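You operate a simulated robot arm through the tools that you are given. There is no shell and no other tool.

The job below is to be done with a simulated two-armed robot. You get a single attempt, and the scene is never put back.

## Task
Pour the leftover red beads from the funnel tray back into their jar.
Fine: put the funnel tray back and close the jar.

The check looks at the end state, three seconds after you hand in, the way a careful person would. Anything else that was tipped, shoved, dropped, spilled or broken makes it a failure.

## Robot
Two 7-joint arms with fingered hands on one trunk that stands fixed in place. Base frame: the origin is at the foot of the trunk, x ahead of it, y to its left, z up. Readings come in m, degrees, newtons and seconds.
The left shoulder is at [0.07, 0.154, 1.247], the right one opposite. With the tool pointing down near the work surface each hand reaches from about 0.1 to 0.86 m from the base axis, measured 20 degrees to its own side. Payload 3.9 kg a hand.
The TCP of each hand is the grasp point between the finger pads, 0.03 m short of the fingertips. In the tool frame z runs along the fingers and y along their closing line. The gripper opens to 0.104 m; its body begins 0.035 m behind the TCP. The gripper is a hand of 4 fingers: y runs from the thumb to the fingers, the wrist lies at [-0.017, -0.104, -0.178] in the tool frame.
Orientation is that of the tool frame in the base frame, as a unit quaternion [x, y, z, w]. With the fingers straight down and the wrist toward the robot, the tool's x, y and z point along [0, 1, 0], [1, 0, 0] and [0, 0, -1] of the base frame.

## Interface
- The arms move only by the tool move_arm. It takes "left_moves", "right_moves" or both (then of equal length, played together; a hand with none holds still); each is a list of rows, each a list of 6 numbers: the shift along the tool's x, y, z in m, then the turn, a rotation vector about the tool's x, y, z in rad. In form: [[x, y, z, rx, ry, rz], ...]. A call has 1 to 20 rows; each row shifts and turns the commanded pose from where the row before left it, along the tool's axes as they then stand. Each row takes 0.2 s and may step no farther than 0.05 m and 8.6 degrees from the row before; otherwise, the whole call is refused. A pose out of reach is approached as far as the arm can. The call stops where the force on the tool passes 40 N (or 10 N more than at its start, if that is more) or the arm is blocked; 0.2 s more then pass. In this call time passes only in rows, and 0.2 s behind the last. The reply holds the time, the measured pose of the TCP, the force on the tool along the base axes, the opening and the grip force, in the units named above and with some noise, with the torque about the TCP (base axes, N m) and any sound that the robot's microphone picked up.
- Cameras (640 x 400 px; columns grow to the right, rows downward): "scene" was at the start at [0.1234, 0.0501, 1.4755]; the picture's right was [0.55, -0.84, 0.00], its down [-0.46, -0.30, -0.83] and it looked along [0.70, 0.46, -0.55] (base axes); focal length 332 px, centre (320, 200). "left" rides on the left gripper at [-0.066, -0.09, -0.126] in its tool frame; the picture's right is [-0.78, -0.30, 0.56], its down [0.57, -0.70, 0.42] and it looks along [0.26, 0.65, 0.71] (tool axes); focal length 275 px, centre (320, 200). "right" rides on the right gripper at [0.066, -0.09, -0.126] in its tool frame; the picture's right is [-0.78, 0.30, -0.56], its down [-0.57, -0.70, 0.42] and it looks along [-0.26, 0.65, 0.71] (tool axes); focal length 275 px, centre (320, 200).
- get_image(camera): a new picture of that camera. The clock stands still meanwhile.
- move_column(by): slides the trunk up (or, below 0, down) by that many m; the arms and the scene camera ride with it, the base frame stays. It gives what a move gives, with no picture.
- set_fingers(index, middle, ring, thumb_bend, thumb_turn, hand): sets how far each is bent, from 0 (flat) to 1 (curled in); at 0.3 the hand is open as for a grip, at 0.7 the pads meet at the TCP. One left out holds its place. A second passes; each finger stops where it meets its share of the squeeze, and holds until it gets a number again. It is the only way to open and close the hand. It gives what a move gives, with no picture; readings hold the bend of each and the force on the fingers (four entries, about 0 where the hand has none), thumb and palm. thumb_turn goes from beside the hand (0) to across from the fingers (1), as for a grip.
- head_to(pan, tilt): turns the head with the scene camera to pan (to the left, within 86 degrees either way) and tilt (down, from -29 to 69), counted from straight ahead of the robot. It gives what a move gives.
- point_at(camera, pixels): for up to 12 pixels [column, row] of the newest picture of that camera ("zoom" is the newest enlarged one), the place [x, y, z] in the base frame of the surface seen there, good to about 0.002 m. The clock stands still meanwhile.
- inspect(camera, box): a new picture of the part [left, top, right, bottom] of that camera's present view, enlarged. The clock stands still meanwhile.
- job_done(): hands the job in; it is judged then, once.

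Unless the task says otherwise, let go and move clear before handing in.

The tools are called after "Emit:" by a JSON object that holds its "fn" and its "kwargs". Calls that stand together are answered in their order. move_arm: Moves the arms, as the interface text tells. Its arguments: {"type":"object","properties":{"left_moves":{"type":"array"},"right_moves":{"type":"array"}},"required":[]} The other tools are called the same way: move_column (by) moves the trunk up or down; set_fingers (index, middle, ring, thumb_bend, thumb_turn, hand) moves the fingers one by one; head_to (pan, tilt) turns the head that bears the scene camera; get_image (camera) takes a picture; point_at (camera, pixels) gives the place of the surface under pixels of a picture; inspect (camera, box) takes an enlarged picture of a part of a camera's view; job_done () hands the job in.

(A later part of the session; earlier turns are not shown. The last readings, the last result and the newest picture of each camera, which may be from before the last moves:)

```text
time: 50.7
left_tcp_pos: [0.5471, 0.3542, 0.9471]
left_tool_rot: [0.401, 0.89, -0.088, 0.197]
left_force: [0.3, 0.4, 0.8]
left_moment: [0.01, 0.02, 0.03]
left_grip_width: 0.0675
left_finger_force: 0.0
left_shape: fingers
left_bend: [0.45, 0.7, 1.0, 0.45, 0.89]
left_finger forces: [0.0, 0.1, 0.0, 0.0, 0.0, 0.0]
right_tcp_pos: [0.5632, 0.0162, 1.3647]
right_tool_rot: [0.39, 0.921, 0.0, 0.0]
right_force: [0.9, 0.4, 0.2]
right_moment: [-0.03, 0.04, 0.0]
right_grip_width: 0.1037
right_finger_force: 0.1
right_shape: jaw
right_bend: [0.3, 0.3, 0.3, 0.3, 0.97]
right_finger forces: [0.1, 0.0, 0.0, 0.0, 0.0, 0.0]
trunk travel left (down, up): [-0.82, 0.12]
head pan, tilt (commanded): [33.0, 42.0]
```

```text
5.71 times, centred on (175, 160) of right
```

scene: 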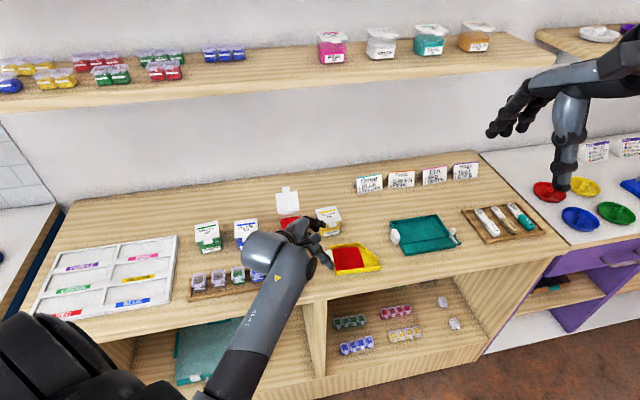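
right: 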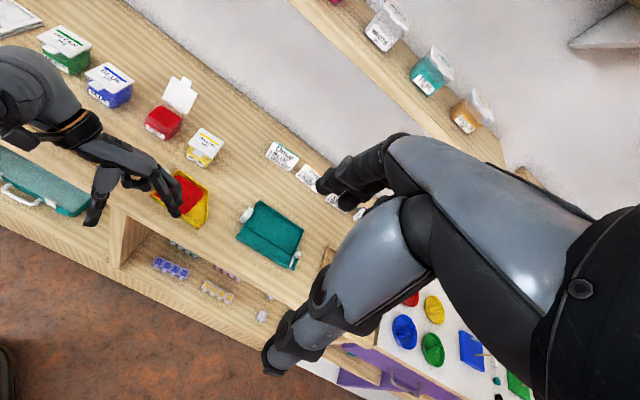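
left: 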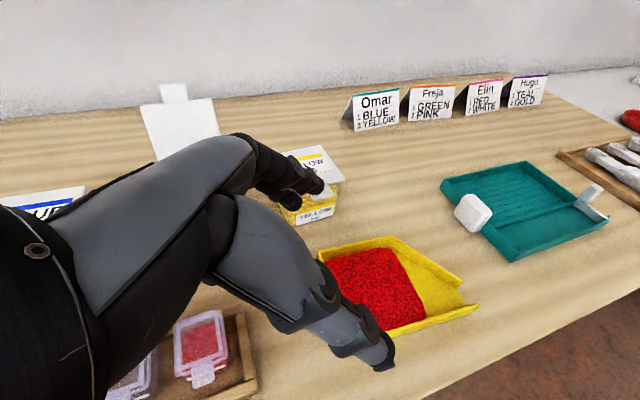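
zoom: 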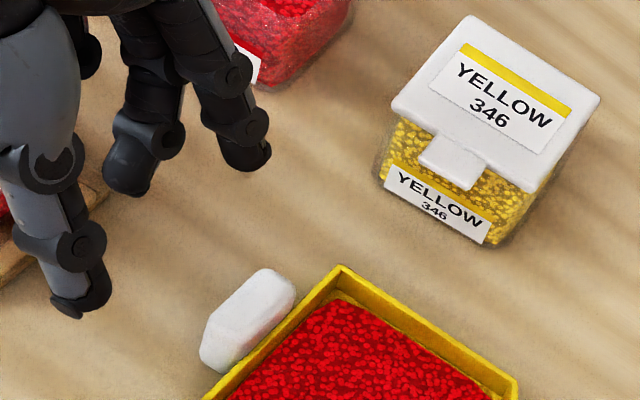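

Emit:
{"fn": "point_at", "kwargs": {"camera": "zoom", "pixels": [[262, 160], [245, 165], [235, 150], [130, 190], [115, 170], [145, 175], [100, 295], [75, 305], [95, 280], [205, 350], [225, 305], [262, 275]]}}

```text
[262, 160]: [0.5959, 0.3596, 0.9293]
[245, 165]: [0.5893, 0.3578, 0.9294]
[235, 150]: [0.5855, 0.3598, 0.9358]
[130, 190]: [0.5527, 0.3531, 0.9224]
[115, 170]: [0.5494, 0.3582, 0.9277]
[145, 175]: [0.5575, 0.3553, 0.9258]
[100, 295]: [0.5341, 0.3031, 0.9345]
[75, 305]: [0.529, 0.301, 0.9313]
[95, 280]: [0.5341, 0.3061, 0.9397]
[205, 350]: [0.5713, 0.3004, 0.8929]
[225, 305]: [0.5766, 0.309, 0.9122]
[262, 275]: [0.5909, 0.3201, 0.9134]
```

The middle tip at bend 0.7 is shorter than I assumed, so the brace geometry works better at −40° roll. Before going back I'll measure the handle's outer face precisely.

Emit:
{"fn": "inspect", "kwargs": {"camera": "right", "box": [160, 160, 200, 200]}}

Emit:
{"fn": "point_at", "kwargs": {"camera": "zoom", "pixels": [[330, 165], [280, 195], [235, 235], [215, 260], [215, 290], [250, 290], [360, 210], [300, 260], [270, 310], [385, 200], [230, 330], [255, 330]]}}

```text
10.00 times, centred on (180, 180) of right
```

zoom: 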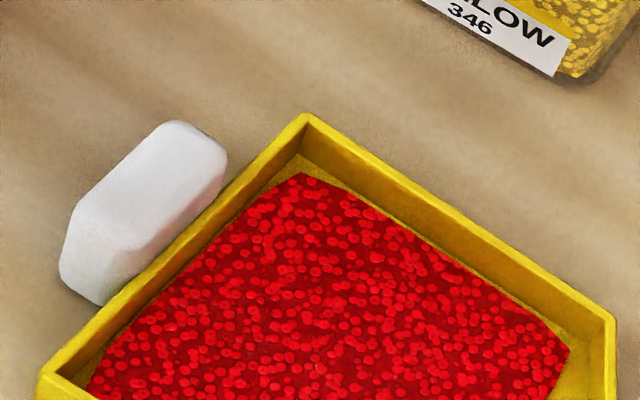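

```text
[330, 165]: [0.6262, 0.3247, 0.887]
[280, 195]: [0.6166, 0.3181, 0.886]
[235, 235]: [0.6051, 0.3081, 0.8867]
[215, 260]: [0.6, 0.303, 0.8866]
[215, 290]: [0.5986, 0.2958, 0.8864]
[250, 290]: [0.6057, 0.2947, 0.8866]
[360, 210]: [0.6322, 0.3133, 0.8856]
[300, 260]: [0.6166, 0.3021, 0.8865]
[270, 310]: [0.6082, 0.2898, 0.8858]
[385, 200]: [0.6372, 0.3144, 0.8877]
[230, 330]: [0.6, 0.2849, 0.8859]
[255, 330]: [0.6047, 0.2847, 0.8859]
```

Emit:
{"fn": "point_at", "kwargs": {"camera": "zoom", "pixels": [[170, 128], [120, 165], [82, 205], [220, 155], [180, 200], [140, 245], [66, 265], [95, 295], [120, 275], [200, 180], [305, 118], [45, 370]]}}

```text
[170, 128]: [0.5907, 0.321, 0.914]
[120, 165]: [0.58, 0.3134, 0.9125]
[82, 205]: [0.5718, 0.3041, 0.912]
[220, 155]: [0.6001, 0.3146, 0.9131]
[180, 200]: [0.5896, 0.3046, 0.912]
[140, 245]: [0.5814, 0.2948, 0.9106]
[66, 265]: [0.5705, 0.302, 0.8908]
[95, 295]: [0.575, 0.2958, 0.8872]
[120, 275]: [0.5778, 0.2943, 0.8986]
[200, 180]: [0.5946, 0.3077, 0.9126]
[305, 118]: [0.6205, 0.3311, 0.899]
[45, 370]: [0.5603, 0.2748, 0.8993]
```

Handle: outer face r≈0.154, inner 0.167, centre a≈0.642. I'll roll to −45°, set the middle finger at 0.68 as the brace, and approach along the finger direction, stopping 10 mm short.

Emit:
{"fn": "set_fingers", "kwargs": {"hand": "left", "middle": 0.68}}

Emit:
{"fn": "move_arm", "kwargs": {"left_moves": [[0, 0, 0, 0, -0.1163, 0], [0, 0, 0, 0, -0.1163, 0], [0, 0, 0, 0, -0.1163, 0], [-0.0004, -0.0008, 0.0135, 0, 0, 0], [-0.0004, -0.0008, 0.0135, 0, 0, 0], [-0.0003, 0, 0.0125, 0, 0, 0], [0, 0, 0, 0, 0, 0]]}}

Emit:
{"fn": "inspect", "kwargs": {"camera": "right", "box": [140, 140, 210, 210]}}

Emit:
{"fn": "inspect", "kwargs": {"camera": "scene", "box": [290, 215, 370, 280]}}

```text
time: 51.7
left_tcp_pos: [0.5465, 0.3543, 0.9464]
left_tool_rot: [0.4, 0.891, -0.088, 0.197]
left_force: [-0.3, -0.3, 0.5]
left_moment: [-0.02, -0.02, 0.0]
left_grip_width: 0.067
left_finger_force: 0.2
left_shape: fingers
left_bend: [0.45, 0.68, 1.0, 0.45, 0.89]
left_finger forces: [0.0, 0.0, 0.0, 0.0, 0.0, 0.0]
right_tcp_pos: [0.5626, 0.0165, 1.3654]
right_tool_rot: [0.39, 0.921, 0.0, -0.001]
right_force: [0.1, -0.3, -0.3]
right_moment: [-0.01, 0.01, -0.03]
right_grip_width: 0.1037
right_finger_force: 0.1
right_shape: jaw
right_bend: [0.3, 0.3, 0.3, 0.3, 0.97]
right_finger forces: [0.0, 0.1, 0.1, 0.0, 0.0, 0.1]
trunk travel left (down, up): [-0.82, 0.12]
head pan, tilt (commanded): [33.0, 42.0]
```

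```text
time: 53.3
left_tcp_pos: [0.5666, 0.3326, 0.9184]
left_tool_rot: [0.379, 0.843, -0.155, 0.349]
left_force: [-0.5, 0.5, -0.2]
left_moment: [0.03, -0.02, 0.01]
left_grip_width: 0.0668
left_finger_force: 0.0
left_shape: fingers
left_bend: [0.45, 0.68, 1.0, 0.45, 0.89]
left_finger forces: [0.0, 0.0, 0.0, 0.0, 0.1, 0.1]
right_tcp_pos: [0.5625, 0.0164, 1.3652]
right_tool_rot: [0.39, 0.921, 0.0, 0.0]
right_force: [0.3, 0.0, -0.8]
right_moment: [-0.04, 0.0, -0.01]
right_grip_width: 0.1033
right_finger_force: 0.1
right_shape: jaw
right_bend: [0.3, 0.3, 0.3, 0.3, 0.97]
right_finger forces: [0.1, 0.0, 0.0, 0.1, 0.0, 0.0]
trunk travel left (down, up): [-0.82, 0.12]
head pan, tilt (commanded): [33.0, 42.0]
```

```text
5.71 times, centred on (175, 175) of right
```

zoom: 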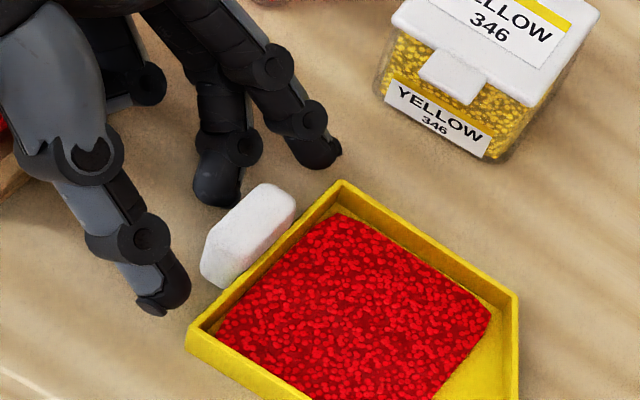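

```text
6.15 times, centred on (330, 248) of scene
```

zoom: 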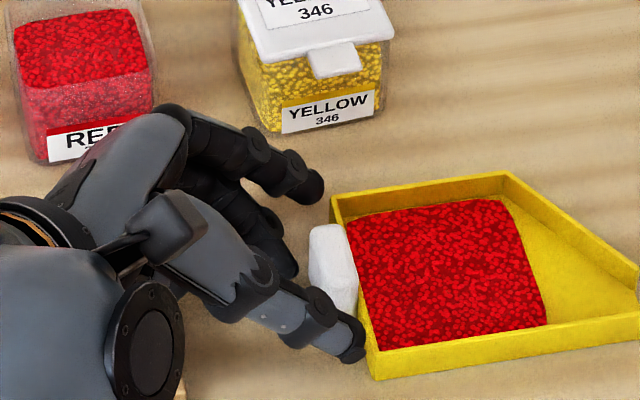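

I'm about 10 mm short; the middle tip (215,195) sits behind the handle's far-left corner. I'll measure the tips once more before the last step.

Emit:
{"fn": "point_at", "kwargs": {"camera": "zoom", "pixels": [[225, 200], [210, 190], [238, 180], [325, 160], [310, 165], [180, 290], [155, 305], [258, 190], [222, 218], [290, 205]]}}

```text
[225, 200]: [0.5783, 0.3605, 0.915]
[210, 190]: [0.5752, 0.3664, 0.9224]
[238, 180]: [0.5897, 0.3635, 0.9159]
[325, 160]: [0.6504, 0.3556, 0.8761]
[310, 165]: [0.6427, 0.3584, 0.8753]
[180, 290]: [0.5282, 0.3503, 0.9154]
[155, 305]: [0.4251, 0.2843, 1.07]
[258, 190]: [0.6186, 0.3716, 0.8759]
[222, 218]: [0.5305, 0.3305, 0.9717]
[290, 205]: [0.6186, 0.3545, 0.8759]
```

Emit:
{"fn": "inspect", "kwargs": {"camera": "right", "box": [140, 140, 210, 210]}}

Emit:
{"fn": "point_at", "kwargs": {"camera": "zoom", "pixels": [[225, 200], [210, 190], [238, 180], [325, 160], [310, 165], [180, 290], [155, 305], [258, 190], [222, 218], [275, 188], [205, 260], [235, 285]]}}

```text
5.71 times, centred on (175, 175) of right
```

zoom: 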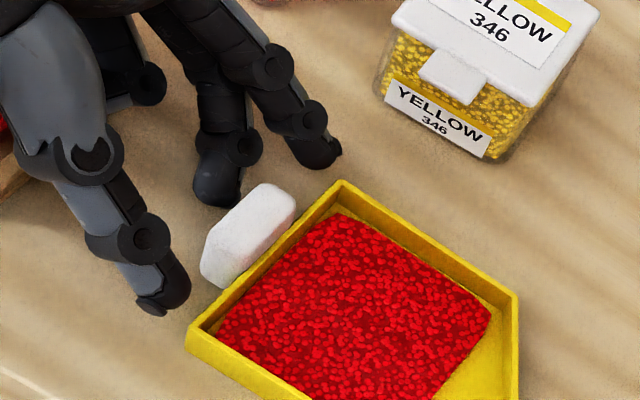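

```text
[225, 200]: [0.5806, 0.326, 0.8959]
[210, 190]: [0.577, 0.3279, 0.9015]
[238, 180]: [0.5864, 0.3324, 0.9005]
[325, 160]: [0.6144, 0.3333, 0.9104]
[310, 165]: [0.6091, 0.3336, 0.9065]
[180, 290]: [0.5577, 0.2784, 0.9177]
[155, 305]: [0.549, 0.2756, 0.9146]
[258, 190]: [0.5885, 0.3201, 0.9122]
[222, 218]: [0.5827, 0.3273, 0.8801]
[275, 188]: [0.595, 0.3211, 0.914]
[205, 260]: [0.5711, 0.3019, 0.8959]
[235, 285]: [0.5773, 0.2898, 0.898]
```

Tips are as expected. I'll advance the last 8 mm along the finger direction with a small shift, watching forces.

Emit:
{"fn": "move_arm", "kwargs": {"left_moves": [[-0.0002, -0.0015, 0.004, 0, 0, 0], [-0.0002, -0.0015, 0.004, 0, 0, 0], [0, 0, 0, 0, 0, 0]]}}

Emit:
{"fn": "inspect", "kwargs": {"camera": "scene", "box": [290, 215, 370, 280]}}

Emit:
{"fn": "inspect", "kwargs": {"camera": "right", "box": [140, 140, 210, 210]}}

```text
time: 54.1
left_tcp_pos: [0.566, 0.3258, 0.9135]
left_tool_rot: [0.378, 0.843, -0.156, 0.35]
left_force: [-0.1, -0.1, 1.1]
left_moment: [-0.02, -0.03, -0.03]
left_grip_width: 0.0672
left_finger_force: 0.7
left_shape: fingers
left_bend: [0.45, 0.68, 1.0, 0.45, 0.89]
left_finger forces: [0.0, 1.1, 0.1, 0.0, 0.1, 0.0]
right_tcp_pos: [0.5633, 0.016, 1.3641]
right_tool_rot: [0.39, 0.921, 0.0, 0.0]
right_force: [0.2, -0.8, 0.4]
right_moment: [0.04, 0.08, 0.0]
right_grip_width: 0.1039
right_finger_force: 0.2
right_shape: jaw
right_bend: [0.3, 0.3, 0.3, 0.3, 0.97]
right_finger forces: [0.1, 0.0, 0.0, 0.0, 0.1, 0.0]
trunk travel left (down, up): [-0.82, 0.12]
head pan, tilt (commanded): [33.0, 42.0]
```

```text
6.15 times, centred on (330, 248) of scene
```

zoom: 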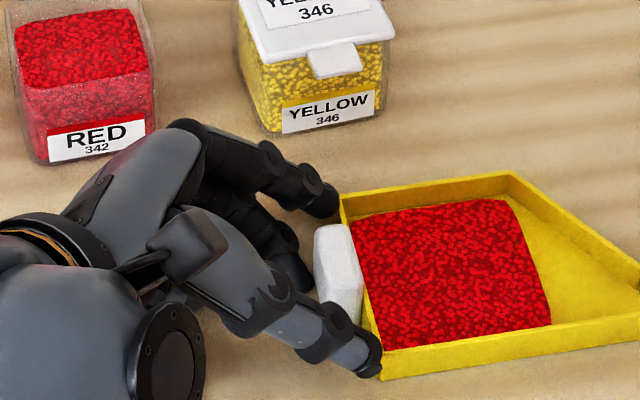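

```text
5.71 times, centred on (175, 175) of right
```

zoom: 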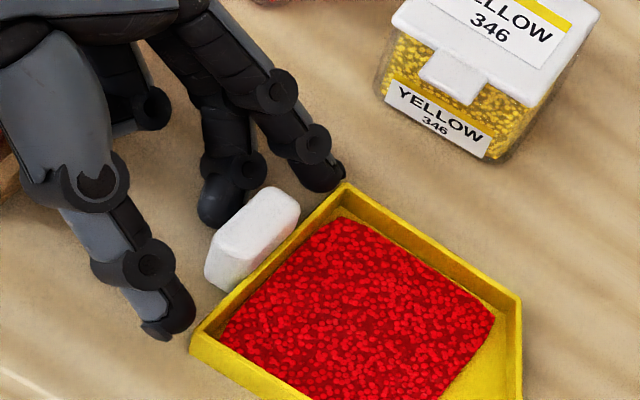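

The middle fingertip reads 1.1 N, now braced on the handle's outer face. I'll close index and thumb.

Emit:
{"fn": "set_fingers", "kwargs": {"hand": "left", "index": 0.75, "thumb_bend": 0.75}}

Emit:
{"fn": "inspect", "kwargs": {"camera": "scene", "box": [290, 215, 370, 280]}}

Emit:
{"fn": "inspect", "kwargs": {"camera": "right", "box": [140, 140, 210, 210]}}

```text
time: 55.1
left_tcp_pos: [0.5671, 0.3257, 0.9141]
left_tool_rot: [0.379, 0.843, -0.156, 0.349]
left_force: [-0.3, 0.8, 1.6]
left_moment: [0.03, -0.07, -0.01]
left_grip_width: 0.0299
left_finger_force: 11.2
left_shape: fingers
left_bend: [0.56, 0.68, 1.0, 0.65, 0.92]
left_finger forces: [11.6, 0.3, 0.0, 0.1, 12.0, 0.0]
right_tcp_pos: [0.5628, 0.0163, 1.3638]
right_tool_rot: [0.39, 0.921, 0.0, 0.0]
right_force: [-0.7, -0.3, -0.8]
right_moment: [0.03, 0.0, -0.01]
right_grip_width: 0.1036
right_finger_force: 0.0
right_shape: jaw
right_bend: [0.3, 0.3, 0.3, 0.3, 0.97]
right_finger forces: [0.1, 0.1, 0.0, 0.0, 0.0, 0.0]
trunk travel left (down, up): [-0.82, 0.12]
head pan, tilt (commanded): [33.0, 42.0]
```

```text
6.15 times, centred on (330, 248) of scene
```

zoom: 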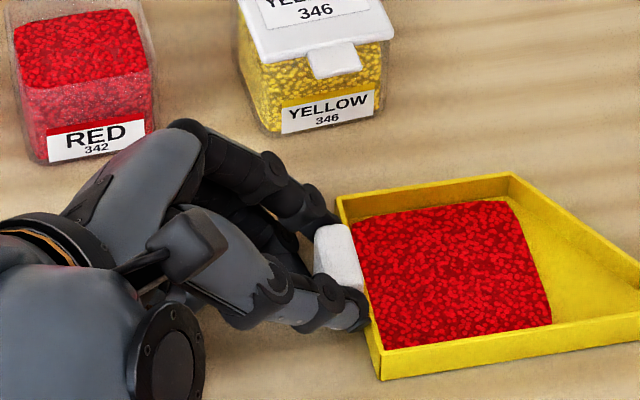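

```text
5.71 times, centred on (175, 175) of right
```

zoom: 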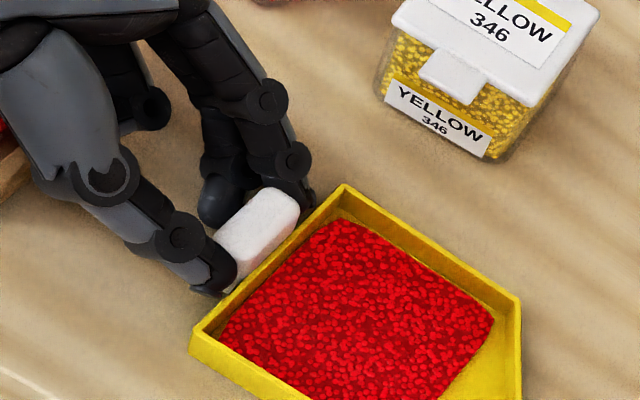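

Squeeze rose to ~12 N with a deeper command, so grip force scales with it. I'll command a firmer pinch.

Emit:
{"fn": "set_fingers", "kwargs": {"hand": "left", "index": 1, "thumb_bend": 1}}

Emit:
{"fn": "inspect", "kwargs": {"camera": "right", "box": [140, 140, 210, 210]}}

```text
time: 56.1
left_tcp_pos: [0.5662, 0.3249, 0.9135]
left_tool_rot: [0.379, 0.843, -0.155, 0.349]
left_force: [-0.4, -0.3, 1.4]
left_moment: [0.04, -0.03, -0.04]
left_grip_width: 0.0287
left_finger_force: 27.2
left_shape: fingers
left_bend: [0.44, 0.68, 1.0, 0.76, 0.91]
left_finger forces: [24.9, 2.0, 0.0, 0.1, 26.9, 0.0]
right_tcp_pos: [0.5631, 0.0168, 1.3651]
right_tool_rot: [0.39, 0.921, 0.0, 0.0]
right_force: [0.5, -0.3, -0.7]
right_moment: [-0.04, 0.0, -0.01]
right_grip_width: 0.1036
right_finger_force: 0.0
right_shape: jaw
right_bend: [0.3, 0.3, 0.3, 0.3, 0.97]
right_finger forces: [0.0, 0.0, 0.0, 0.0, 0.1, 0.0]
trunk travel left (down, up): [-0.82, 0.12]
head pan, tilt (commanded): [33.0, 42.0]
```

```text
5.71 times, centred on (175, 175) of right
```

zoom: 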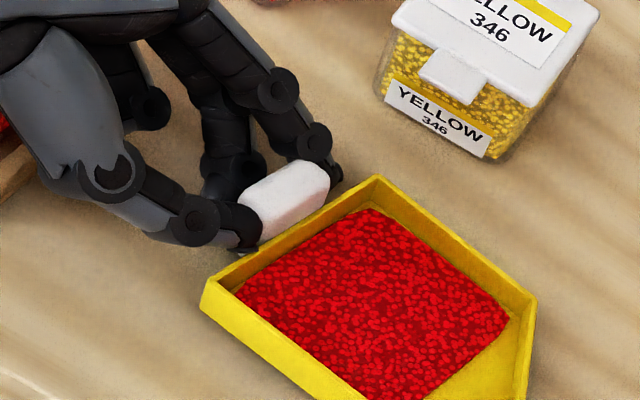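

The thumb overpowered the index (bends 0.44/0.76) and dragged the handle sideways about 1 cm. I'll rebalance: reduce the thumb command to 0.79 so the handle returns to the centre at about 20 N.

Emit:
{"fn": "set_fingers", "kwargs": {"hand": "left", "index": 1, "thumb_bend": 0.79}}

Emit:
{"fn": "inspect", "kwargs": {"camera": "scene", "box": [290, 205, 400, 285]}}

Emit:
{"fn": "inspect", "kwargs": {"camera": "right", "box": [140, 140, 210, 210]}}

```text
time: 57.1
left_tcp_pos: [0.5664, 0.3264, 0.9132]
left_tool_rot: [0.379, 0.843, -0.156, 0.349]
left_force: [0.7, 0.8, 1.3]
left_moment: [0.01, -0.06, 0.01]
left_grip_width: 0.029
left_finger_force: 11.0
left_shape: fingers
left_bend: [0.45, 0.68, 1.0, 0.74, 0.92]
left_finger forces: [11.1, 1.2, 0.1, 0.1, 10.6, 0.0]
right_tcp_pos: [0.5627, 0.0158, 1.3653]
right_tool_rot: [0.39, 0.921, 0.0, 0.0]
right_force: [-0.4, 0.1, 0.2]
right_moment: [-0.01, 0.03, 0.03]
right_grip_width: 0.1037
right_finger_force: 0.0
right_shape: jaw
right_bend: [0.3, 0.3, 0.3, 0.3, 0.97]
right_finger forces: [0.0, 0.0, 0.0, 0.1, 0.1, 0.0]
trunk travel left (down, up): [-0.82, 0.12]
head pan, tilt (commanded): [33.0, 42.0]
```

```text
5.00 times, centred on (345, 245) of scene
```

zoom: 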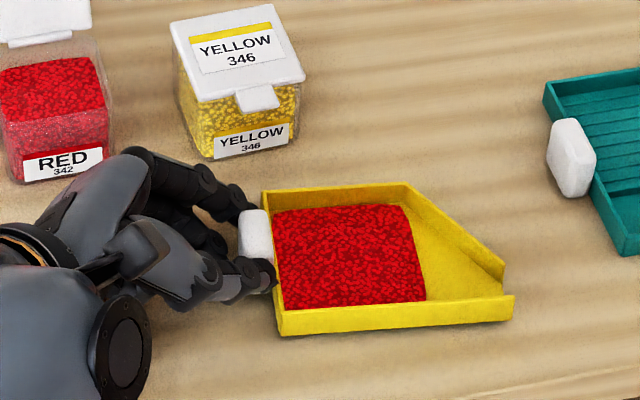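

```text
5.71 times, centred on (175, 175) of right
```

zoom: 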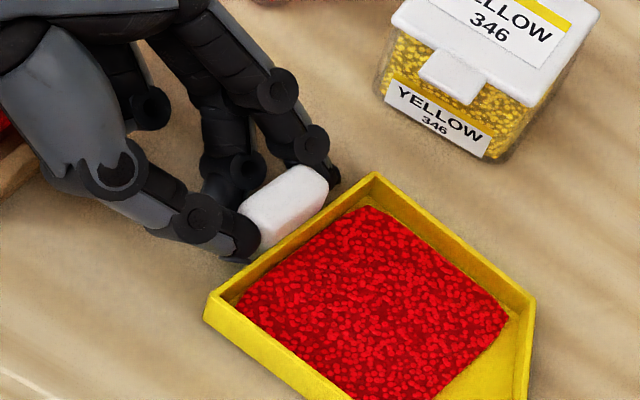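

Force fell to 11 N but the handle stayed off-centre (index 0.45, thumb 0.74). I'll back the thumb to 0.62 while the index closes so the index pushes the handle back to centre.

Emit:
{"fn": "set_fingers", "kwargs": {"hand": "left", "index": 0.8, "thumb_bend": 0.62}}

Emit:
{"fn": "inspect", "kwargs": {"camera": "right", "box": [140, 140, 210, 210]}}

```text
time: 58.1
left_tcp_pos: [0.566, 0.3248, 0.9124]
left_tool_rot: [0.379, 0.843, -0.156, 0.348]
left_force: [0.0, 0.4, 0.4]
left_moment: [0.0, 0.06, 0.03]
left_grip_width: 0.0311
left_finger_force: 8.9
left_shape: fingers
left_bend: [0.62, 0.69, 1.0, 0.57, 0.9]
left_finger forces: [8.7, 1.6, 0.0, 0.0, 7.3, 0.0]
right_tcp_pos: [0.5631, 0.0161, 1.3641]
right_tool_rot: [0.391, 0.921, 0.0, 0.001]
right_force: [-0.6, 0.4, 0.1]
right_moment: [0.0, 0.03, -0.02]
right_grip_width: 0.1035
right_finger_force: 0.1
right_shape: jaw
right_bend: [0.3, 0.3, 0.3, 0.3, 0.97]
right_finger forces: [0.0, 0.1, 0.0, 0.0, 0.0, 0.1]
trunk travel left (down, up): [-0.82, 0.12]
head pan, tilt (commanded): [33.0, 42.0]
```

```text
5.71 times, centred on (175, 175) of right
```

zoom: 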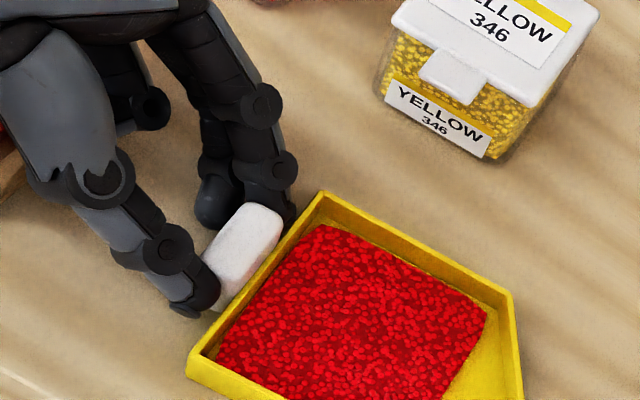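

The handle is centred again (index 0.62, thumb 0.57) at about 8 N. I'll firm it up modestly: index 1.0, thumb 0.68.

Emit:
{"fn": "set_fingers", "kwargs": {"hand": "left", "index": 1, "thumb_bend": 0.68}}

Emit:
{"fn": "inspect", "kwargs": {"camera": "right", "box": [140, 140, 240, 240]}}

```text
time: 59.1
left_tcp_pos: [0.5665, 0.3259, 0.9133]
left_tool_rot: [0.379, 0.843, -0.156, 0.349]
left_force: [-0.6, 0.1, 0.1]
left_moment: [0.01, 0.01, 0.01]
left_grip_width: 0.0303
left_finger_force: 10.5
left_shape: fingers
left_bend: [0.62, 0.68, 1.0, 0.59, 0.91]
left_finger forces: [9.8, 0.3, 0.0, 0.0, 9.9, 0.0]
right_tcp_pos: [0.5621, 0.0164, 1.3649]
right_tool_rot: [0.39, 0.921, 0.0, 0.0]
right_force: [0.0, -0.5, 0.5]
right_moment: [0.0, 0.02, -0.02]
right_grip_width: 0.1037
right_finger_force: 0.1
right_shape: jaw
right_bend: [0.3, 0.3, 0.3, 0.3, 0.97]
right_finger forces: [0.0, 0.1, 0.0, 0.0, 0.1, 0.1]
trunk travel left (down, up): [-0.82, 0.12]
head pan, tilt (commanded): [33.0, 42.0]
```

```text
4.00 times, centred on (190, 190) of right
```

zoom: 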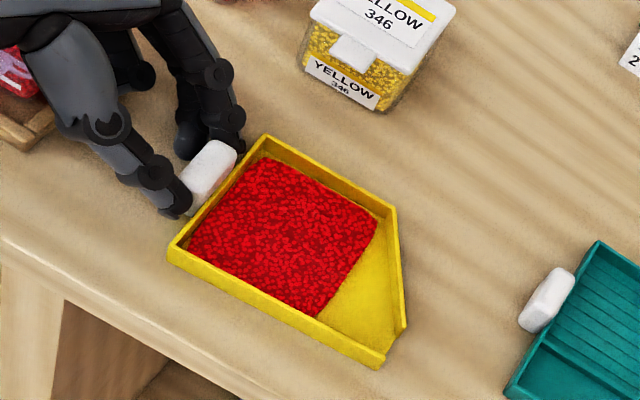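

About 10 N balanced. I'll repeat the small test lift (7 mm) and measure rim heights at both ends.

Emit:
{"fn": "move_arm", "kwargs": {"left_moves": [[-0.0025, 0, -0.0025, 0, 0, 0], [-0.0025, 0, -0.0025, 0, 0, 0], [0, 0, 0, 0, 0, 0]]}}

Emit:
{"fn": "inspect", "kwargs": {"camera": "scene", "box": [320, 225, 400, 275]}}

```text
time: 59.9
left_tcp_pos: [0.5662, 0.325, 0.9217]
left_tool_rot: [0.379, 0.843, -0.156, 0.348]
left_force: [-0.1, -0.7, -1.2]
left_moment: [0.03, 0.05, 0.0]
left_grip_width: 0.0303
left_finger_force: 9.7
left_shape: fingers
left_bend: [0.62, 0.68, 1.0, 0.59, 0.91]
left_finger forces: [9.6, 1.3, 0.0, 0.1, 9.8, 0.0]
right_tcp_pos: [0.562, 0.0166, 1.365]
right_tool_rot: [0.39, 0.921, 0.0, 0.001]
right_force: [0.4, 0.2, 0.3]
right_moment: [0.0, 0.0, 0.0]
right_grip_width: 0.1038
right_finger_force: 0.0
right_shape: jaw
right_bend: [0.3, 0.3, 0.3, 0.3, 0.97]
right_finger forces: [0.0, 0.0, 0.0, 0.0, 0.0, 0.0]
trunk travel left (down, up): [-0.82, 0.12]
head pan, tilt (commanded): [33.0, 42.0]
```

```text
8.00 times, centred on (360, 250) of scene
```

zoom: 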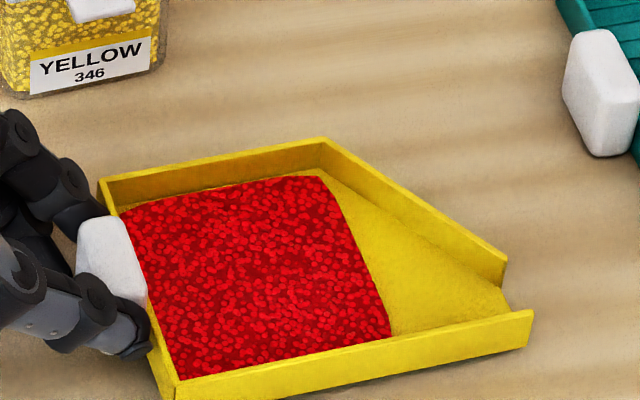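

Emit:
{"fn": "point_at", "kwargs": {"camera": "zoom", "pixels": [[103, 181], [322, 140], [504, 258], [528, 314], [177, 382], [350, 350], [250, 370], [210, 160], [450, 330], [110, 230]]}}

```text
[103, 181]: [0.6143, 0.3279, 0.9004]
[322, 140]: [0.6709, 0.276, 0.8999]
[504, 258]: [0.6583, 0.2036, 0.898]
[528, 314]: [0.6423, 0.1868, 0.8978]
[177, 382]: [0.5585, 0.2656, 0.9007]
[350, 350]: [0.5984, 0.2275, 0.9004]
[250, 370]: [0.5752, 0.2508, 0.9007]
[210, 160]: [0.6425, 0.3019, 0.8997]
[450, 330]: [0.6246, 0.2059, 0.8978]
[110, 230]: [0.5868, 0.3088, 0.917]
```

Now the whole tray lifted: rim 0.9006 at the handle end and 0.898 at the spout, only ~1.3° of droop, weight ≈1.5 N. The brace works. I'll raise another 45 mm slowly and check again.

Emit:
{"fn": "move_arm", "kwargs": {"left_moves": [[-0.0053, 0, -0.0053, 0, 0, 0], [-0.0053, 0, -0.0053, 0, 0, 0], [-0.0053, 0, -0.0053, 0, 0, 0], [-0.0053, 0, -0.0053, 0, 0, 0], [-0.0053, 0, -0.0053, 0, 0, 0], [-0.0053, 0, -0.0053, 0, 0, 0]]}}

Emit:
{"fn": "inspect", "kwargs": {"camera": "scene", "box": [310, 205, 410, 275]}}

Emit:
{"fn": "get_image", "kwargs": {"camera": "scene"}}

```text
time: 61.3
left_tcp_pos: [0.5659, 0.3257, 0.9656]
left_tool_rot: [0.379, 0.843, -0.155, 0.349]
left_force: [0.4, 0.4, -0.7]
left_moment: [0.03, 0.03, -0.02]
left_grip_width: 0.0301
left_finger_force: 10.0
left_shape: fingers
left_bend: [0.62, 0.68, 1.0, 0.59, 0.91]
left_finger forces: [9.6, 1.2, 0.0, 0.0, 9.8, 0.0]
right_tcp_pos: [0.5626, 0.0166, 1.3643]
right_tool_rot: [0.39, 0.921, 0.0, 0.0]
right_force: [0.3, -1.0, -0.8]
right_moment: [-0.02, -0.01, 0.01]
right_grip_width: 0.1038
right_finger_force: 0.0
right_shape: jaw
right_bend: [0.3, 0.3, 0.3, 0.3, 0.97]
right_finger forces: [0.1, 0.0, 0.0, 0.1, 0.1, 0.0]
trunk travel left (down, up): [-0.82, 0.12]
head pan, tilt (commanded): [33.0, 42.0]
```

```text
5.71 times, centred on (360, 240) of scene
```

zoom: 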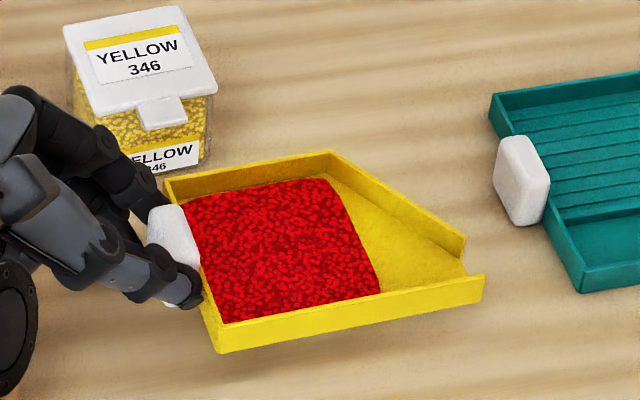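

```text
taken
```

scene: 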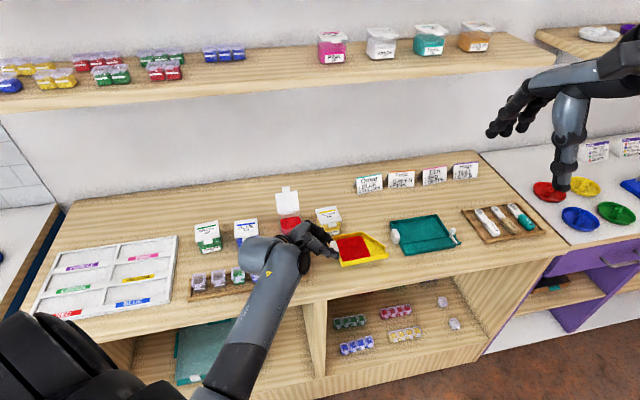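

The tray is airborne and level, beads undisturbed. I'll measure its corners and the red jar's rim in the scene camera for the transfer.

Emit:
{"fn": "point_at", "kwargs": {"camera": "zoom", "pixels": [[170, 185], [329, 154], [462, 238], [482, 280], [219, 328], [350, 305], [180, 225]]}}

Emit:
{"fn": "inspect", "kwargs": {"camera": "scene", "box": [255, 180, 325, 250]}}

Emit:
{"fn": "inspect", "kwargs": {"camera": "right", "box": [100, 60, 240, 200]}}

```text
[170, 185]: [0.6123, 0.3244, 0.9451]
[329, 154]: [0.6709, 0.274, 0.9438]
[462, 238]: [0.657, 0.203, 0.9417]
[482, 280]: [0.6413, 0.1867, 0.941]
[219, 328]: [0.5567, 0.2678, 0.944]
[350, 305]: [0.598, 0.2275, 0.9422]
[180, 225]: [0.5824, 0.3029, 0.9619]
```

```text
5.71 times, centred on (290, 215) of scene
```

zoom: 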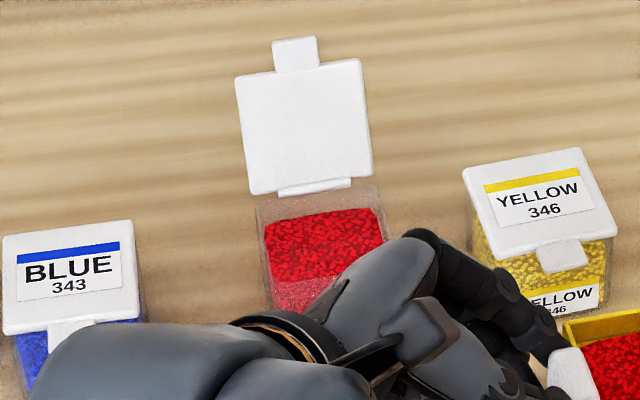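

```text
2.86 times, centred on (170, 130) of right
```

zoom: 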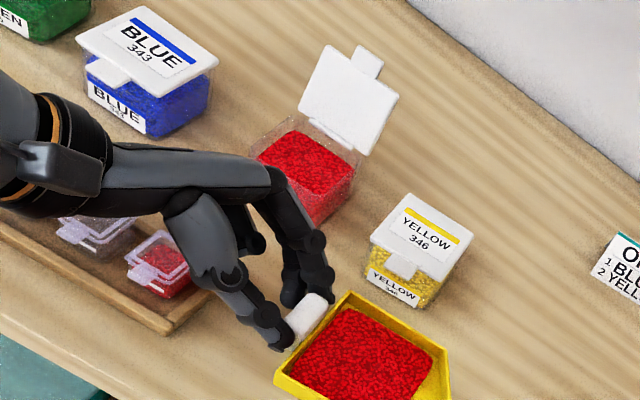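

Emit:
{"fn": "point_at", "kwargs": {"camera": "zoom", "pixels": [[253, 152], [296, 118], [363, 155], [325, 170], [300, 75], [395, 100], [365, 55], [218, 62], [160, 105], [80, 35], [400, 260], [305, 150]]}}

Emit:
{"fn": "inspect", "kwargs": {"camera": "scene", "box": [255, 180, 325, 250]}}

Emit:
{"fn": "point_at", "kwargs": {"camera": "zoom", "pixels": [[258, 202], [376, 188], [388, 235], [240, 80], [362, 62], [372, 170], [252, 192], [295, 40], [140, 225], [130, 310], [10, 240], [320, 240]]}}

```text
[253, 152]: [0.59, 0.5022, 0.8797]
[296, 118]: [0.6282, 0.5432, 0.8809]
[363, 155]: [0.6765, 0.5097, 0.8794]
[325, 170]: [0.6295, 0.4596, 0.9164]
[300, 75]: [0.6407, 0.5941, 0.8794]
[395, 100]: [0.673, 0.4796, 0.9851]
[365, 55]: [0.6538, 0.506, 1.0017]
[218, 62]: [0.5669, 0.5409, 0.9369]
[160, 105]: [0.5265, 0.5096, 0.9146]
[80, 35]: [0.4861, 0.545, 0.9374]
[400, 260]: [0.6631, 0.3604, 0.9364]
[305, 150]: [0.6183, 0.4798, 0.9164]
```

```text
5.71 times, centred on (290, 215) of scene
```

zoom: 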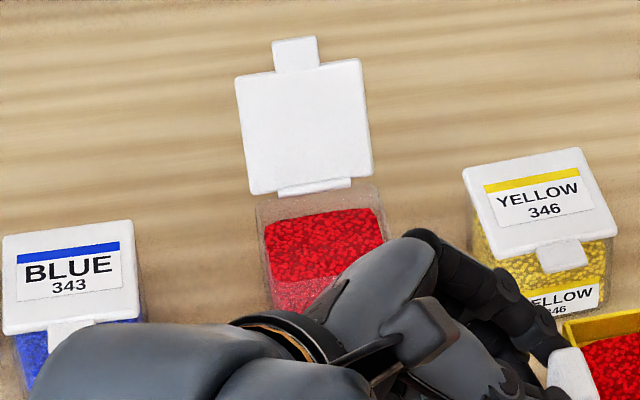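

```text
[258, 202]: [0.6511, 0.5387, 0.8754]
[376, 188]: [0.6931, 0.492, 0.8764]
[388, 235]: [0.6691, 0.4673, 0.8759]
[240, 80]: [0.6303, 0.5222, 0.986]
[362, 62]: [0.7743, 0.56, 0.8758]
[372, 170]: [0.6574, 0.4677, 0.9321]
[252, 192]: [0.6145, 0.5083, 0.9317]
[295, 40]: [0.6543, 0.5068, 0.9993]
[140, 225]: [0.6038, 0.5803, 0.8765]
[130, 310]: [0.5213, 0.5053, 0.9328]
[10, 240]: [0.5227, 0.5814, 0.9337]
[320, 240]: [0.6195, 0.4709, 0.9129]
```

All tray corners are known and the jar has ~17 mm of free depth. I'll carry the tray high (TCP z≈1.05), go left to a point left of the open lid, then descend and move in. First the lift.

Emit:
{"fn": "move_arm", "kwargs": {"left_moves": [[-0.006, 0, -0.006, 0, 0, 0], [-0.01, 0, -0.01, 0, 0, 0], [-0.012, 0, -0.012, 0, 0, 0], [-0.012, 0, -0.012, 0, 0, 0], [-0.012, 0, -0.012, 0, 0, 0], [-0.006, 0, -0.006, 0, 0, 0], [-0.002, 0, -0.002, 0, 0, 0]]}}

Emit:
{"fn": "get_image", "kwargs": {"camera": "scene"}}

```text
time: 62.9
left_tcp_pos: [0.5659, 0.3254, 1.0509]
left_tool_rot: [0.379, 0.843, -0.156, 0.349]
left_force: [-0.7, 0.2, -0.8]
left_moment: [0.0, 0.03, 0.02]
left_grip_width: 0.0303
left_finger_force: 10.7
left_shape: fingers
left_bend: [0.62, 0.68, 1.0, 0.59, 0.91]
left_finger forces: [9.6, 1.3, 0.1, 0.0, 9.8, 0.0]
right_tcp_pos: [0.5627, 0.0159, 1.364]
right_tool_rot: [0.39, 0.921, 0.0, 0.0]
right_force: [-0.7, 0.5, -0.6]
right_moment: [-0.02, 0.01, 0.01]
right_grip_width: 0.1035
right_finger_force: 0.1
right_shape: jaw
right_bend: [0.3, 0.3, 0.3, 0.3, 0.97]
right_finger forces: [0.1, 0.0, 0.1, 0.1, 0.0, 0.0]
trunk travel left (down, up): [-0.82, 0.12]
head pan, tilt (commanded): [33.0, 42.0]
```

```text
taken
```

scene: 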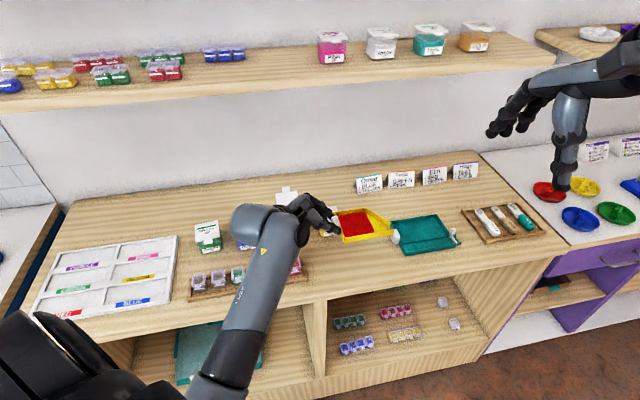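

The tray rides level at the new height. Now the first half of the leftward transfer, starting gently.

Emit:
{"fn": "move_arm", "kwargs": {"left_moves": [[0.004, 0.003, -0.004, 0, 0, 0], [0.008, 0.0058, -0.008, 0, 0, 0], [0.01205, 0.00875, -0.01197, 0, 0, 0], [0.01205, 0.00875, -0.01197, 0, 0, 0], [0.01205, 0.00875, -0.01197, 0, 0, 0], [0.01205, 0.00875, -0.01197, 0, 0, 0], [0.01205, 0.00875, -0.01197, 0, 0, 0], [0.01205, 0.00875, -0.01197, 0, 0, 0], [0.008, 0.0058, -0.008, 0, 0, 0], [0.004, 0.003, -0.004, 0, 0, 0]]}}

Emit:
{"fn": "get_image", "kwargs": {"camera": "scene"}}

Emit:
{"fn": "get_image", "kwargs": {"camera": "right"}}

```text
time: 65.1
left_tcp_pos: [0.529, 0.4737, 1.0496]
left_tool_rot: [0.38, 0.843, -0.156, 0.348]
left_force: [0.2, 1.3, -0.7]
left_moment: [0.06, 0.01, -0.01]
left_grip_width: 0.03
left_finger_force: 9.4
left_shape: fingers
left_bend: [0.62, 0.68, 1.0, 0.59, 0.91]
left_finger forces: [9.5, 1.2, 0.1, 0.0, 9.6, 0.0]
right_tcp_pos: [0.563, 0.0166, 1.3651]
right_tool_rot: [0.391, 0.92, 0.0, 0.0]
right_force: [0.5, -0.3, 0.4]
right_moment: [-0.01, -0.01, -0.02]
right_grip_width: 0.1037
right_finger_force: 0.0
right_shape: jaw
right_bend: [0.3, 0.3, 0.3, 0.3, 0.97]
right_finger forces: [0.0, 0.1, 0.0, 0.0, 0.0, 0.0]
trunk travel left (down, up): [-0.82, 0.12]
head pan, tilt (commanded): [33.0, 42.0]
```

```text
taken
```

scene: 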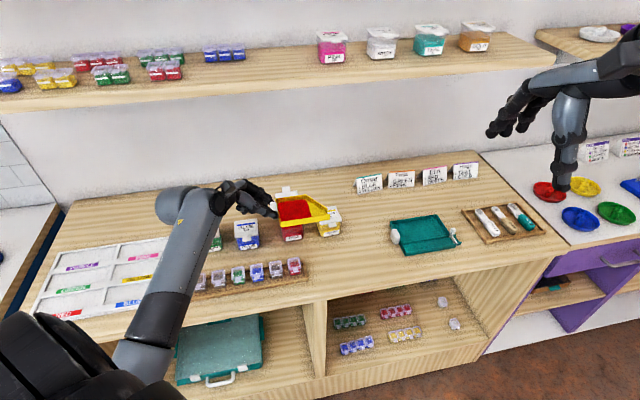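

```text
taken
```

right: 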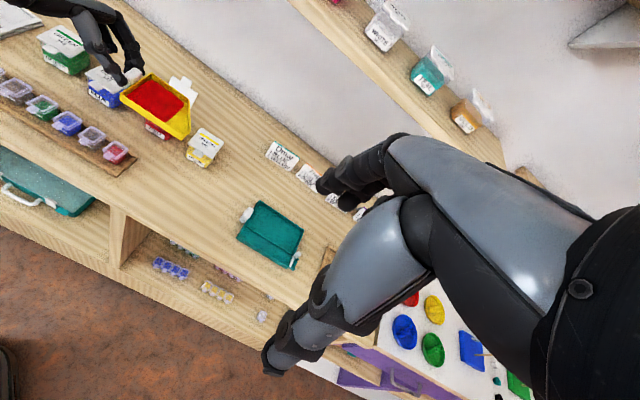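

The tray is over the jars, level and clear. I'll do the second half of the leftward transfer.

Emit:
{"fn": "move_arm", "kwargs": {"left_moves": [[0.004, 0.003, -0.004, 0, 0, 0], [0.008, 0.0058, -0.008, 0, 0, 0], [0.01205, 0.00875, -0.01197, 0, 0, 0], [0.01205, 0.00875, -0.01197, 0, 0, 0], [0.01205, 0.00875, -0.01197, 0, 0, 0], [0.01205, 0.00875, -0.01197, 0, 0, 0], [0.01205, 0.00875, -0.01197, 0, 0, 0], [0.01205, 0.00875, -0.01197, 0, 0, 0], [0.008, 0.0058, -0.008, 0, 0, 0], [0.004, 0.003, -0.004, 0, 0, 0]]}}

Emit:
{"fn": "inspect", "kwargs": {"camera": "scene", "box": [200, 160, 320, 260]}}

Emit:
{"fn": "inspect", "kwargs": {"camera": "right", "box": [40, 10, 240, 170]}}

```text
time: 67.3
left_tcp_pos: [0.489, 0.6214, 1.0498]
left_tool_rot: [0.38, 0.842, -0.156, 0.349]
left_force: [-0.3, -0.3, -0.3]
left_moment: [0.03, 0.03, 0.02]
left_grip_width: 0.0302
left_finger_force: 10.3
left_shape: fingers
left_bend: [0.62, 0.68, 1.0, 0.59, 0.91]
left_finger forces: [9.5, 1.2, 0.1, 0.0, 9.5, 0.0]
right_tcp_pos: [0.5627, 0.0154, 1.3643]
right_tool_rot: [0.389, 0.921, 0.0, 0.0]
right_force: [-0.5, 0.4, 1.0]
right_moment: [0.02, -0.02, 0.01]
right_grip_width: 0.1036
right_finger_force: 0.1
right_shape: jaw
right_bend: [0.3, 0.3, 0.3, 0.3, 0.97]
right_finger forces: [0.0, 0.1, 0.1, 0.0, 0.0, 0.0]
trunk travel left (down, up): [-0.82, 0.12]
head pan, tilt (commanded): [33.0, 42.0]
```

```text
4.00 times, centred on (260, 210) of scene
```

zoom: 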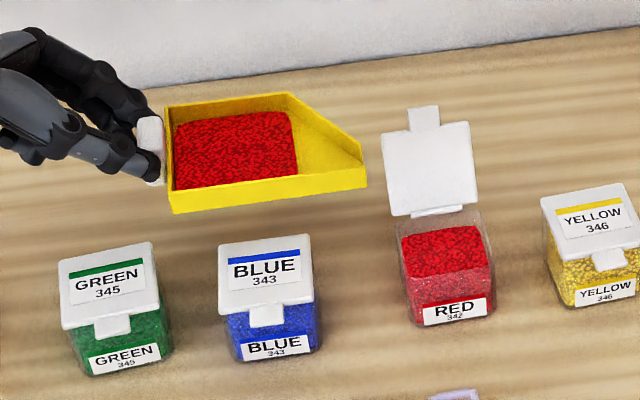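

```text
2.50 times, centred on (140, 90) of right
```

zoom: 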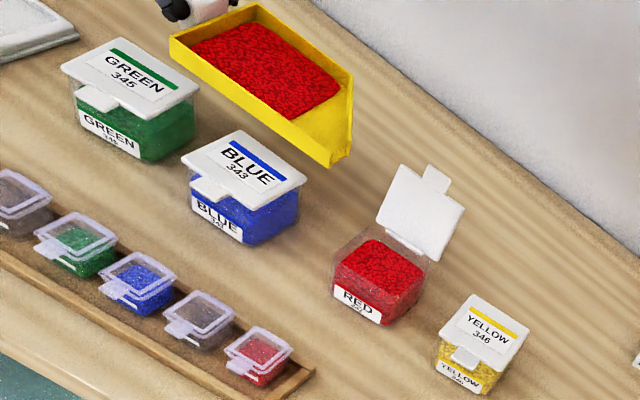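

Excellent view: the spout end is left of the open red jar. I'll measure spout and jar mouth in one zoomed scene view.

Emit:
{"fn": "inspect", "kwargs": {"camera": "scene", "box": [235, 170, 335, 245]}}

```text
5.33 times, centred on (285, 208) of scene
```

zoom: 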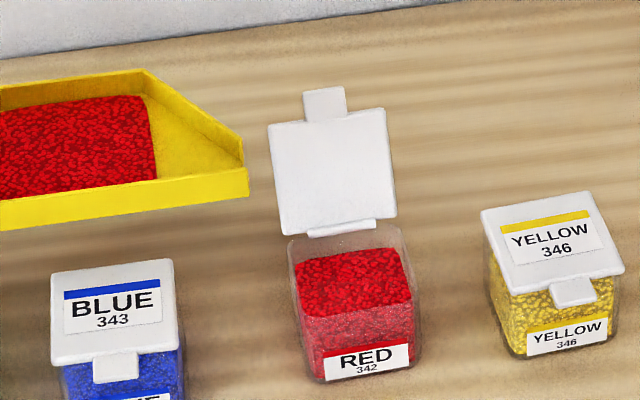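

Emit:
{"fn": "point_at", "kwargs": {"camera": "zoom", "pixels": [[246, 172], [242, 140], [143, 72], [246, 195], [300, 262], [395, 250], [410, 292], [303, 315], [350, 280], [280, 232], [395, 215], [325, 92]]}}

Emit:
{"fn": "point_at", "kwargs": {"camera": "scene", "pixels": [[286, 217], [307, 213], [309, 222], [287, 228], [299, 222], [297, 205]]}}

```text
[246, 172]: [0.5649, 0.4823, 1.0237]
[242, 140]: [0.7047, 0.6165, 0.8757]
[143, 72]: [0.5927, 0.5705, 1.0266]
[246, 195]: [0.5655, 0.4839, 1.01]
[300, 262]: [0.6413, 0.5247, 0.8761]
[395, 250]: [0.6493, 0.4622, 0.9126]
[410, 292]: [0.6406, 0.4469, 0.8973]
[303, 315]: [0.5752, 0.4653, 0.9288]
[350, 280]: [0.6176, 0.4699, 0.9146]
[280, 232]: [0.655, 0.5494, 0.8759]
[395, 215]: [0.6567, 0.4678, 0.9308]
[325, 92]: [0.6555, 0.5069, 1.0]
```

```text
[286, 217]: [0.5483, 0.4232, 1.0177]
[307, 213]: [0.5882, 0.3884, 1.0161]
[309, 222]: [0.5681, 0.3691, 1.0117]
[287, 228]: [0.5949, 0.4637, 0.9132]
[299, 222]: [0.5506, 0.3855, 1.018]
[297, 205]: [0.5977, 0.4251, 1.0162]
```

Spout tip is at (0.565,0.482), jar centre about (0.613,0.464) with beads at z≈0.914. I'll descend 50 mm here (above the blue lid, which tops at ~0.94), then move the spout over the left part of the jar mouth.

Emit:
{"fn": "move_arm", "kwargs": {"left_moves": [[0.005, 0, 0.005, 0, 0, 0], [0.009, 0, 0.009, 0, 0, 0], [0.009, 0, 0.009, 0, 0, 0], [0.008, 0, 0.008, 0, 0, 0], [0.0043, 0, 0.0044, 0, 0, 0]]}}

Emit:
{"fn": "inspect", "kwargs": {"camera": "scene", "box": [235, 170, 335, 245]}}

Emit:
{"fn": "inspect", "kwargs": {"camera": "right", "box": [70, 20, 230, 150]}}

```text
time: 68.5
left_tcp_pos: [0.4891, 0.6235, 1.0005]
left_tool_rot: [0.379, 0.842, -0.156, 0.35]
left_force: [-0.1, -0.1, -0.4]
left_moment: [0.02, 0.04, 0.0]
left_grip_width: 0.03
left_finger_force: 10.3
left_shape: fingers
left_bend: [0.62, 0.68, 1.0, 0.59, 0.91]
left_finger forces: [9.4, 1.2, 0.1, 0.0, 9.5, 0.0]
right_tcp_pos: [0.5624, 0.0166, 1.3647]
right_tool_rot: [0.39, 0.921, 0.0, -0.001]
right_force: [-0.3, 0.2, -0.2]
right_moment: [0.01, 0.02, 0.0]
right_grip_width: 0.1036
right_finger_force: 0.0
right_shape: jaw
right_bend: [0.3, 0.3, 0.3, 0.3, 0.97]
right_finger forces: [0.0, 0.0, 0.1, 0.0, 0.1, 0.0]
trunk travel left (down, up): [-0.82, 0.12]
head pan, tilt (commanded): [33.0, 42.0]
```

```text
5.33 times, centred on (285, 208) of scene
```

zoom: 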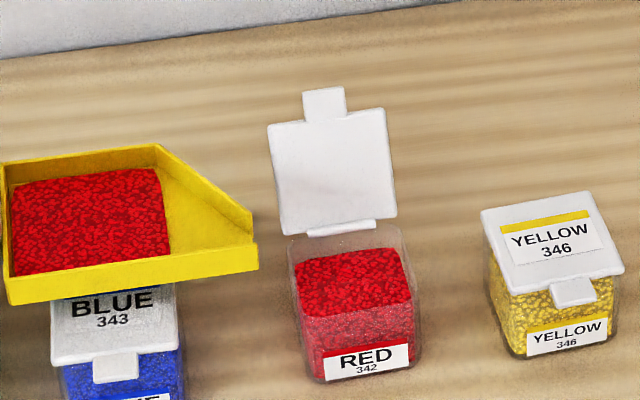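

```text
3.08 times, centred on (150, 85) of right
```

zoom: 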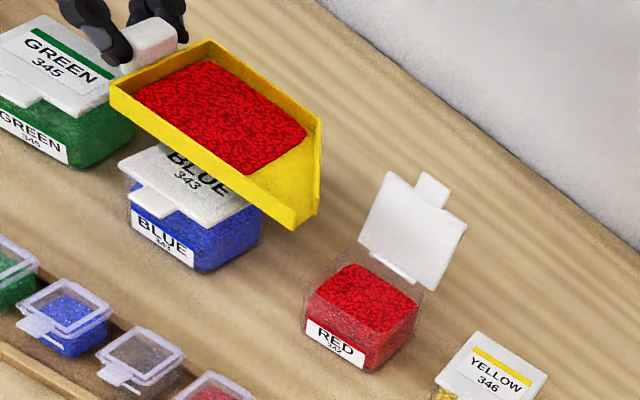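

The tray hovers just above the blue lid without touching. I'll verify the clearance and the spout position.

Emit:
{"fn": "point_at", "kwargs": {"camera": "zoom", "pixels": [[240, 50], [300, 222], [318, 130], [290, 200], [205, 45], [112, 85], [200, 195], [160, 205], [390, 175], [465, 225], [430, 175], [365, 290]]}}

Emit:
{"fn": "inspect", "kwargs": {"camera": "scene", "box": [235, 170, 335, 245]}}

Emit:
{"fn": "point_at", "kwargs": {"camera": "zoom", "pixels": [[256, 244], [252, 212], [158, 147], [256, 266], [10, 280], [10, 302], [60, 320], [172, 330], [230, 222]]}}

```text
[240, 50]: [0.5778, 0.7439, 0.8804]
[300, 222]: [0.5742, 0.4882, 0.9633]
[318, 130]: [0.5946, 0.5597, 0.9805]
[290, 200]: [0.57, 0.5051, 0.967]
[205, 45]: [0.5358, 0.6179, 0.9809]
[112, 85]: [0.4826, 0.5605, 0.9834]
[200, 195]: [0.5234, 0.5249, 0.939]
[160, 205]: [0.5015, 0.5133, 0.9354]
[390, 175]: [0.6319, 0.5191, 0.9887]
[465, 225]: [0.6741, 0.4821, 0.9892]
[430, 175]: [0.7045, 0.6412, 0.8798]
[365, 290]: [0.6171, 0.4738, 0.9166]
```

```text
5.33 times, centred on (285, 208) of scene
```

zoom: 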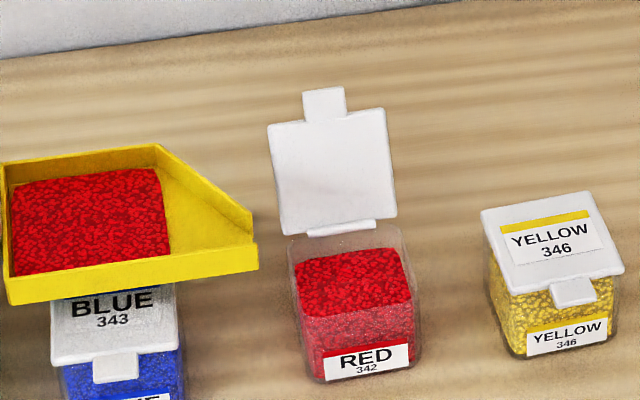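

```text
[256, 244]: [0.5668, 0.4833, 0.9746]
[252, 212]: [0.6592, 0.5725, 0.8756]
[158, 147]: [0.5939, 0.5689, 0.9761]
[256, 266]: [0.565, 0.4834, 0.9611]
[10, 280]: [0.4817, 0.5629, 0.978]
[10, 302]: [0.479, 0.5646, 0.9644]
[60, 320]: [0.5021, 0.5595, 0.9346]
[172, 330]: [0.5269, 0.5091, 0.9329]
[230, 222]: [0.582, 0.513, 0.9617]
```

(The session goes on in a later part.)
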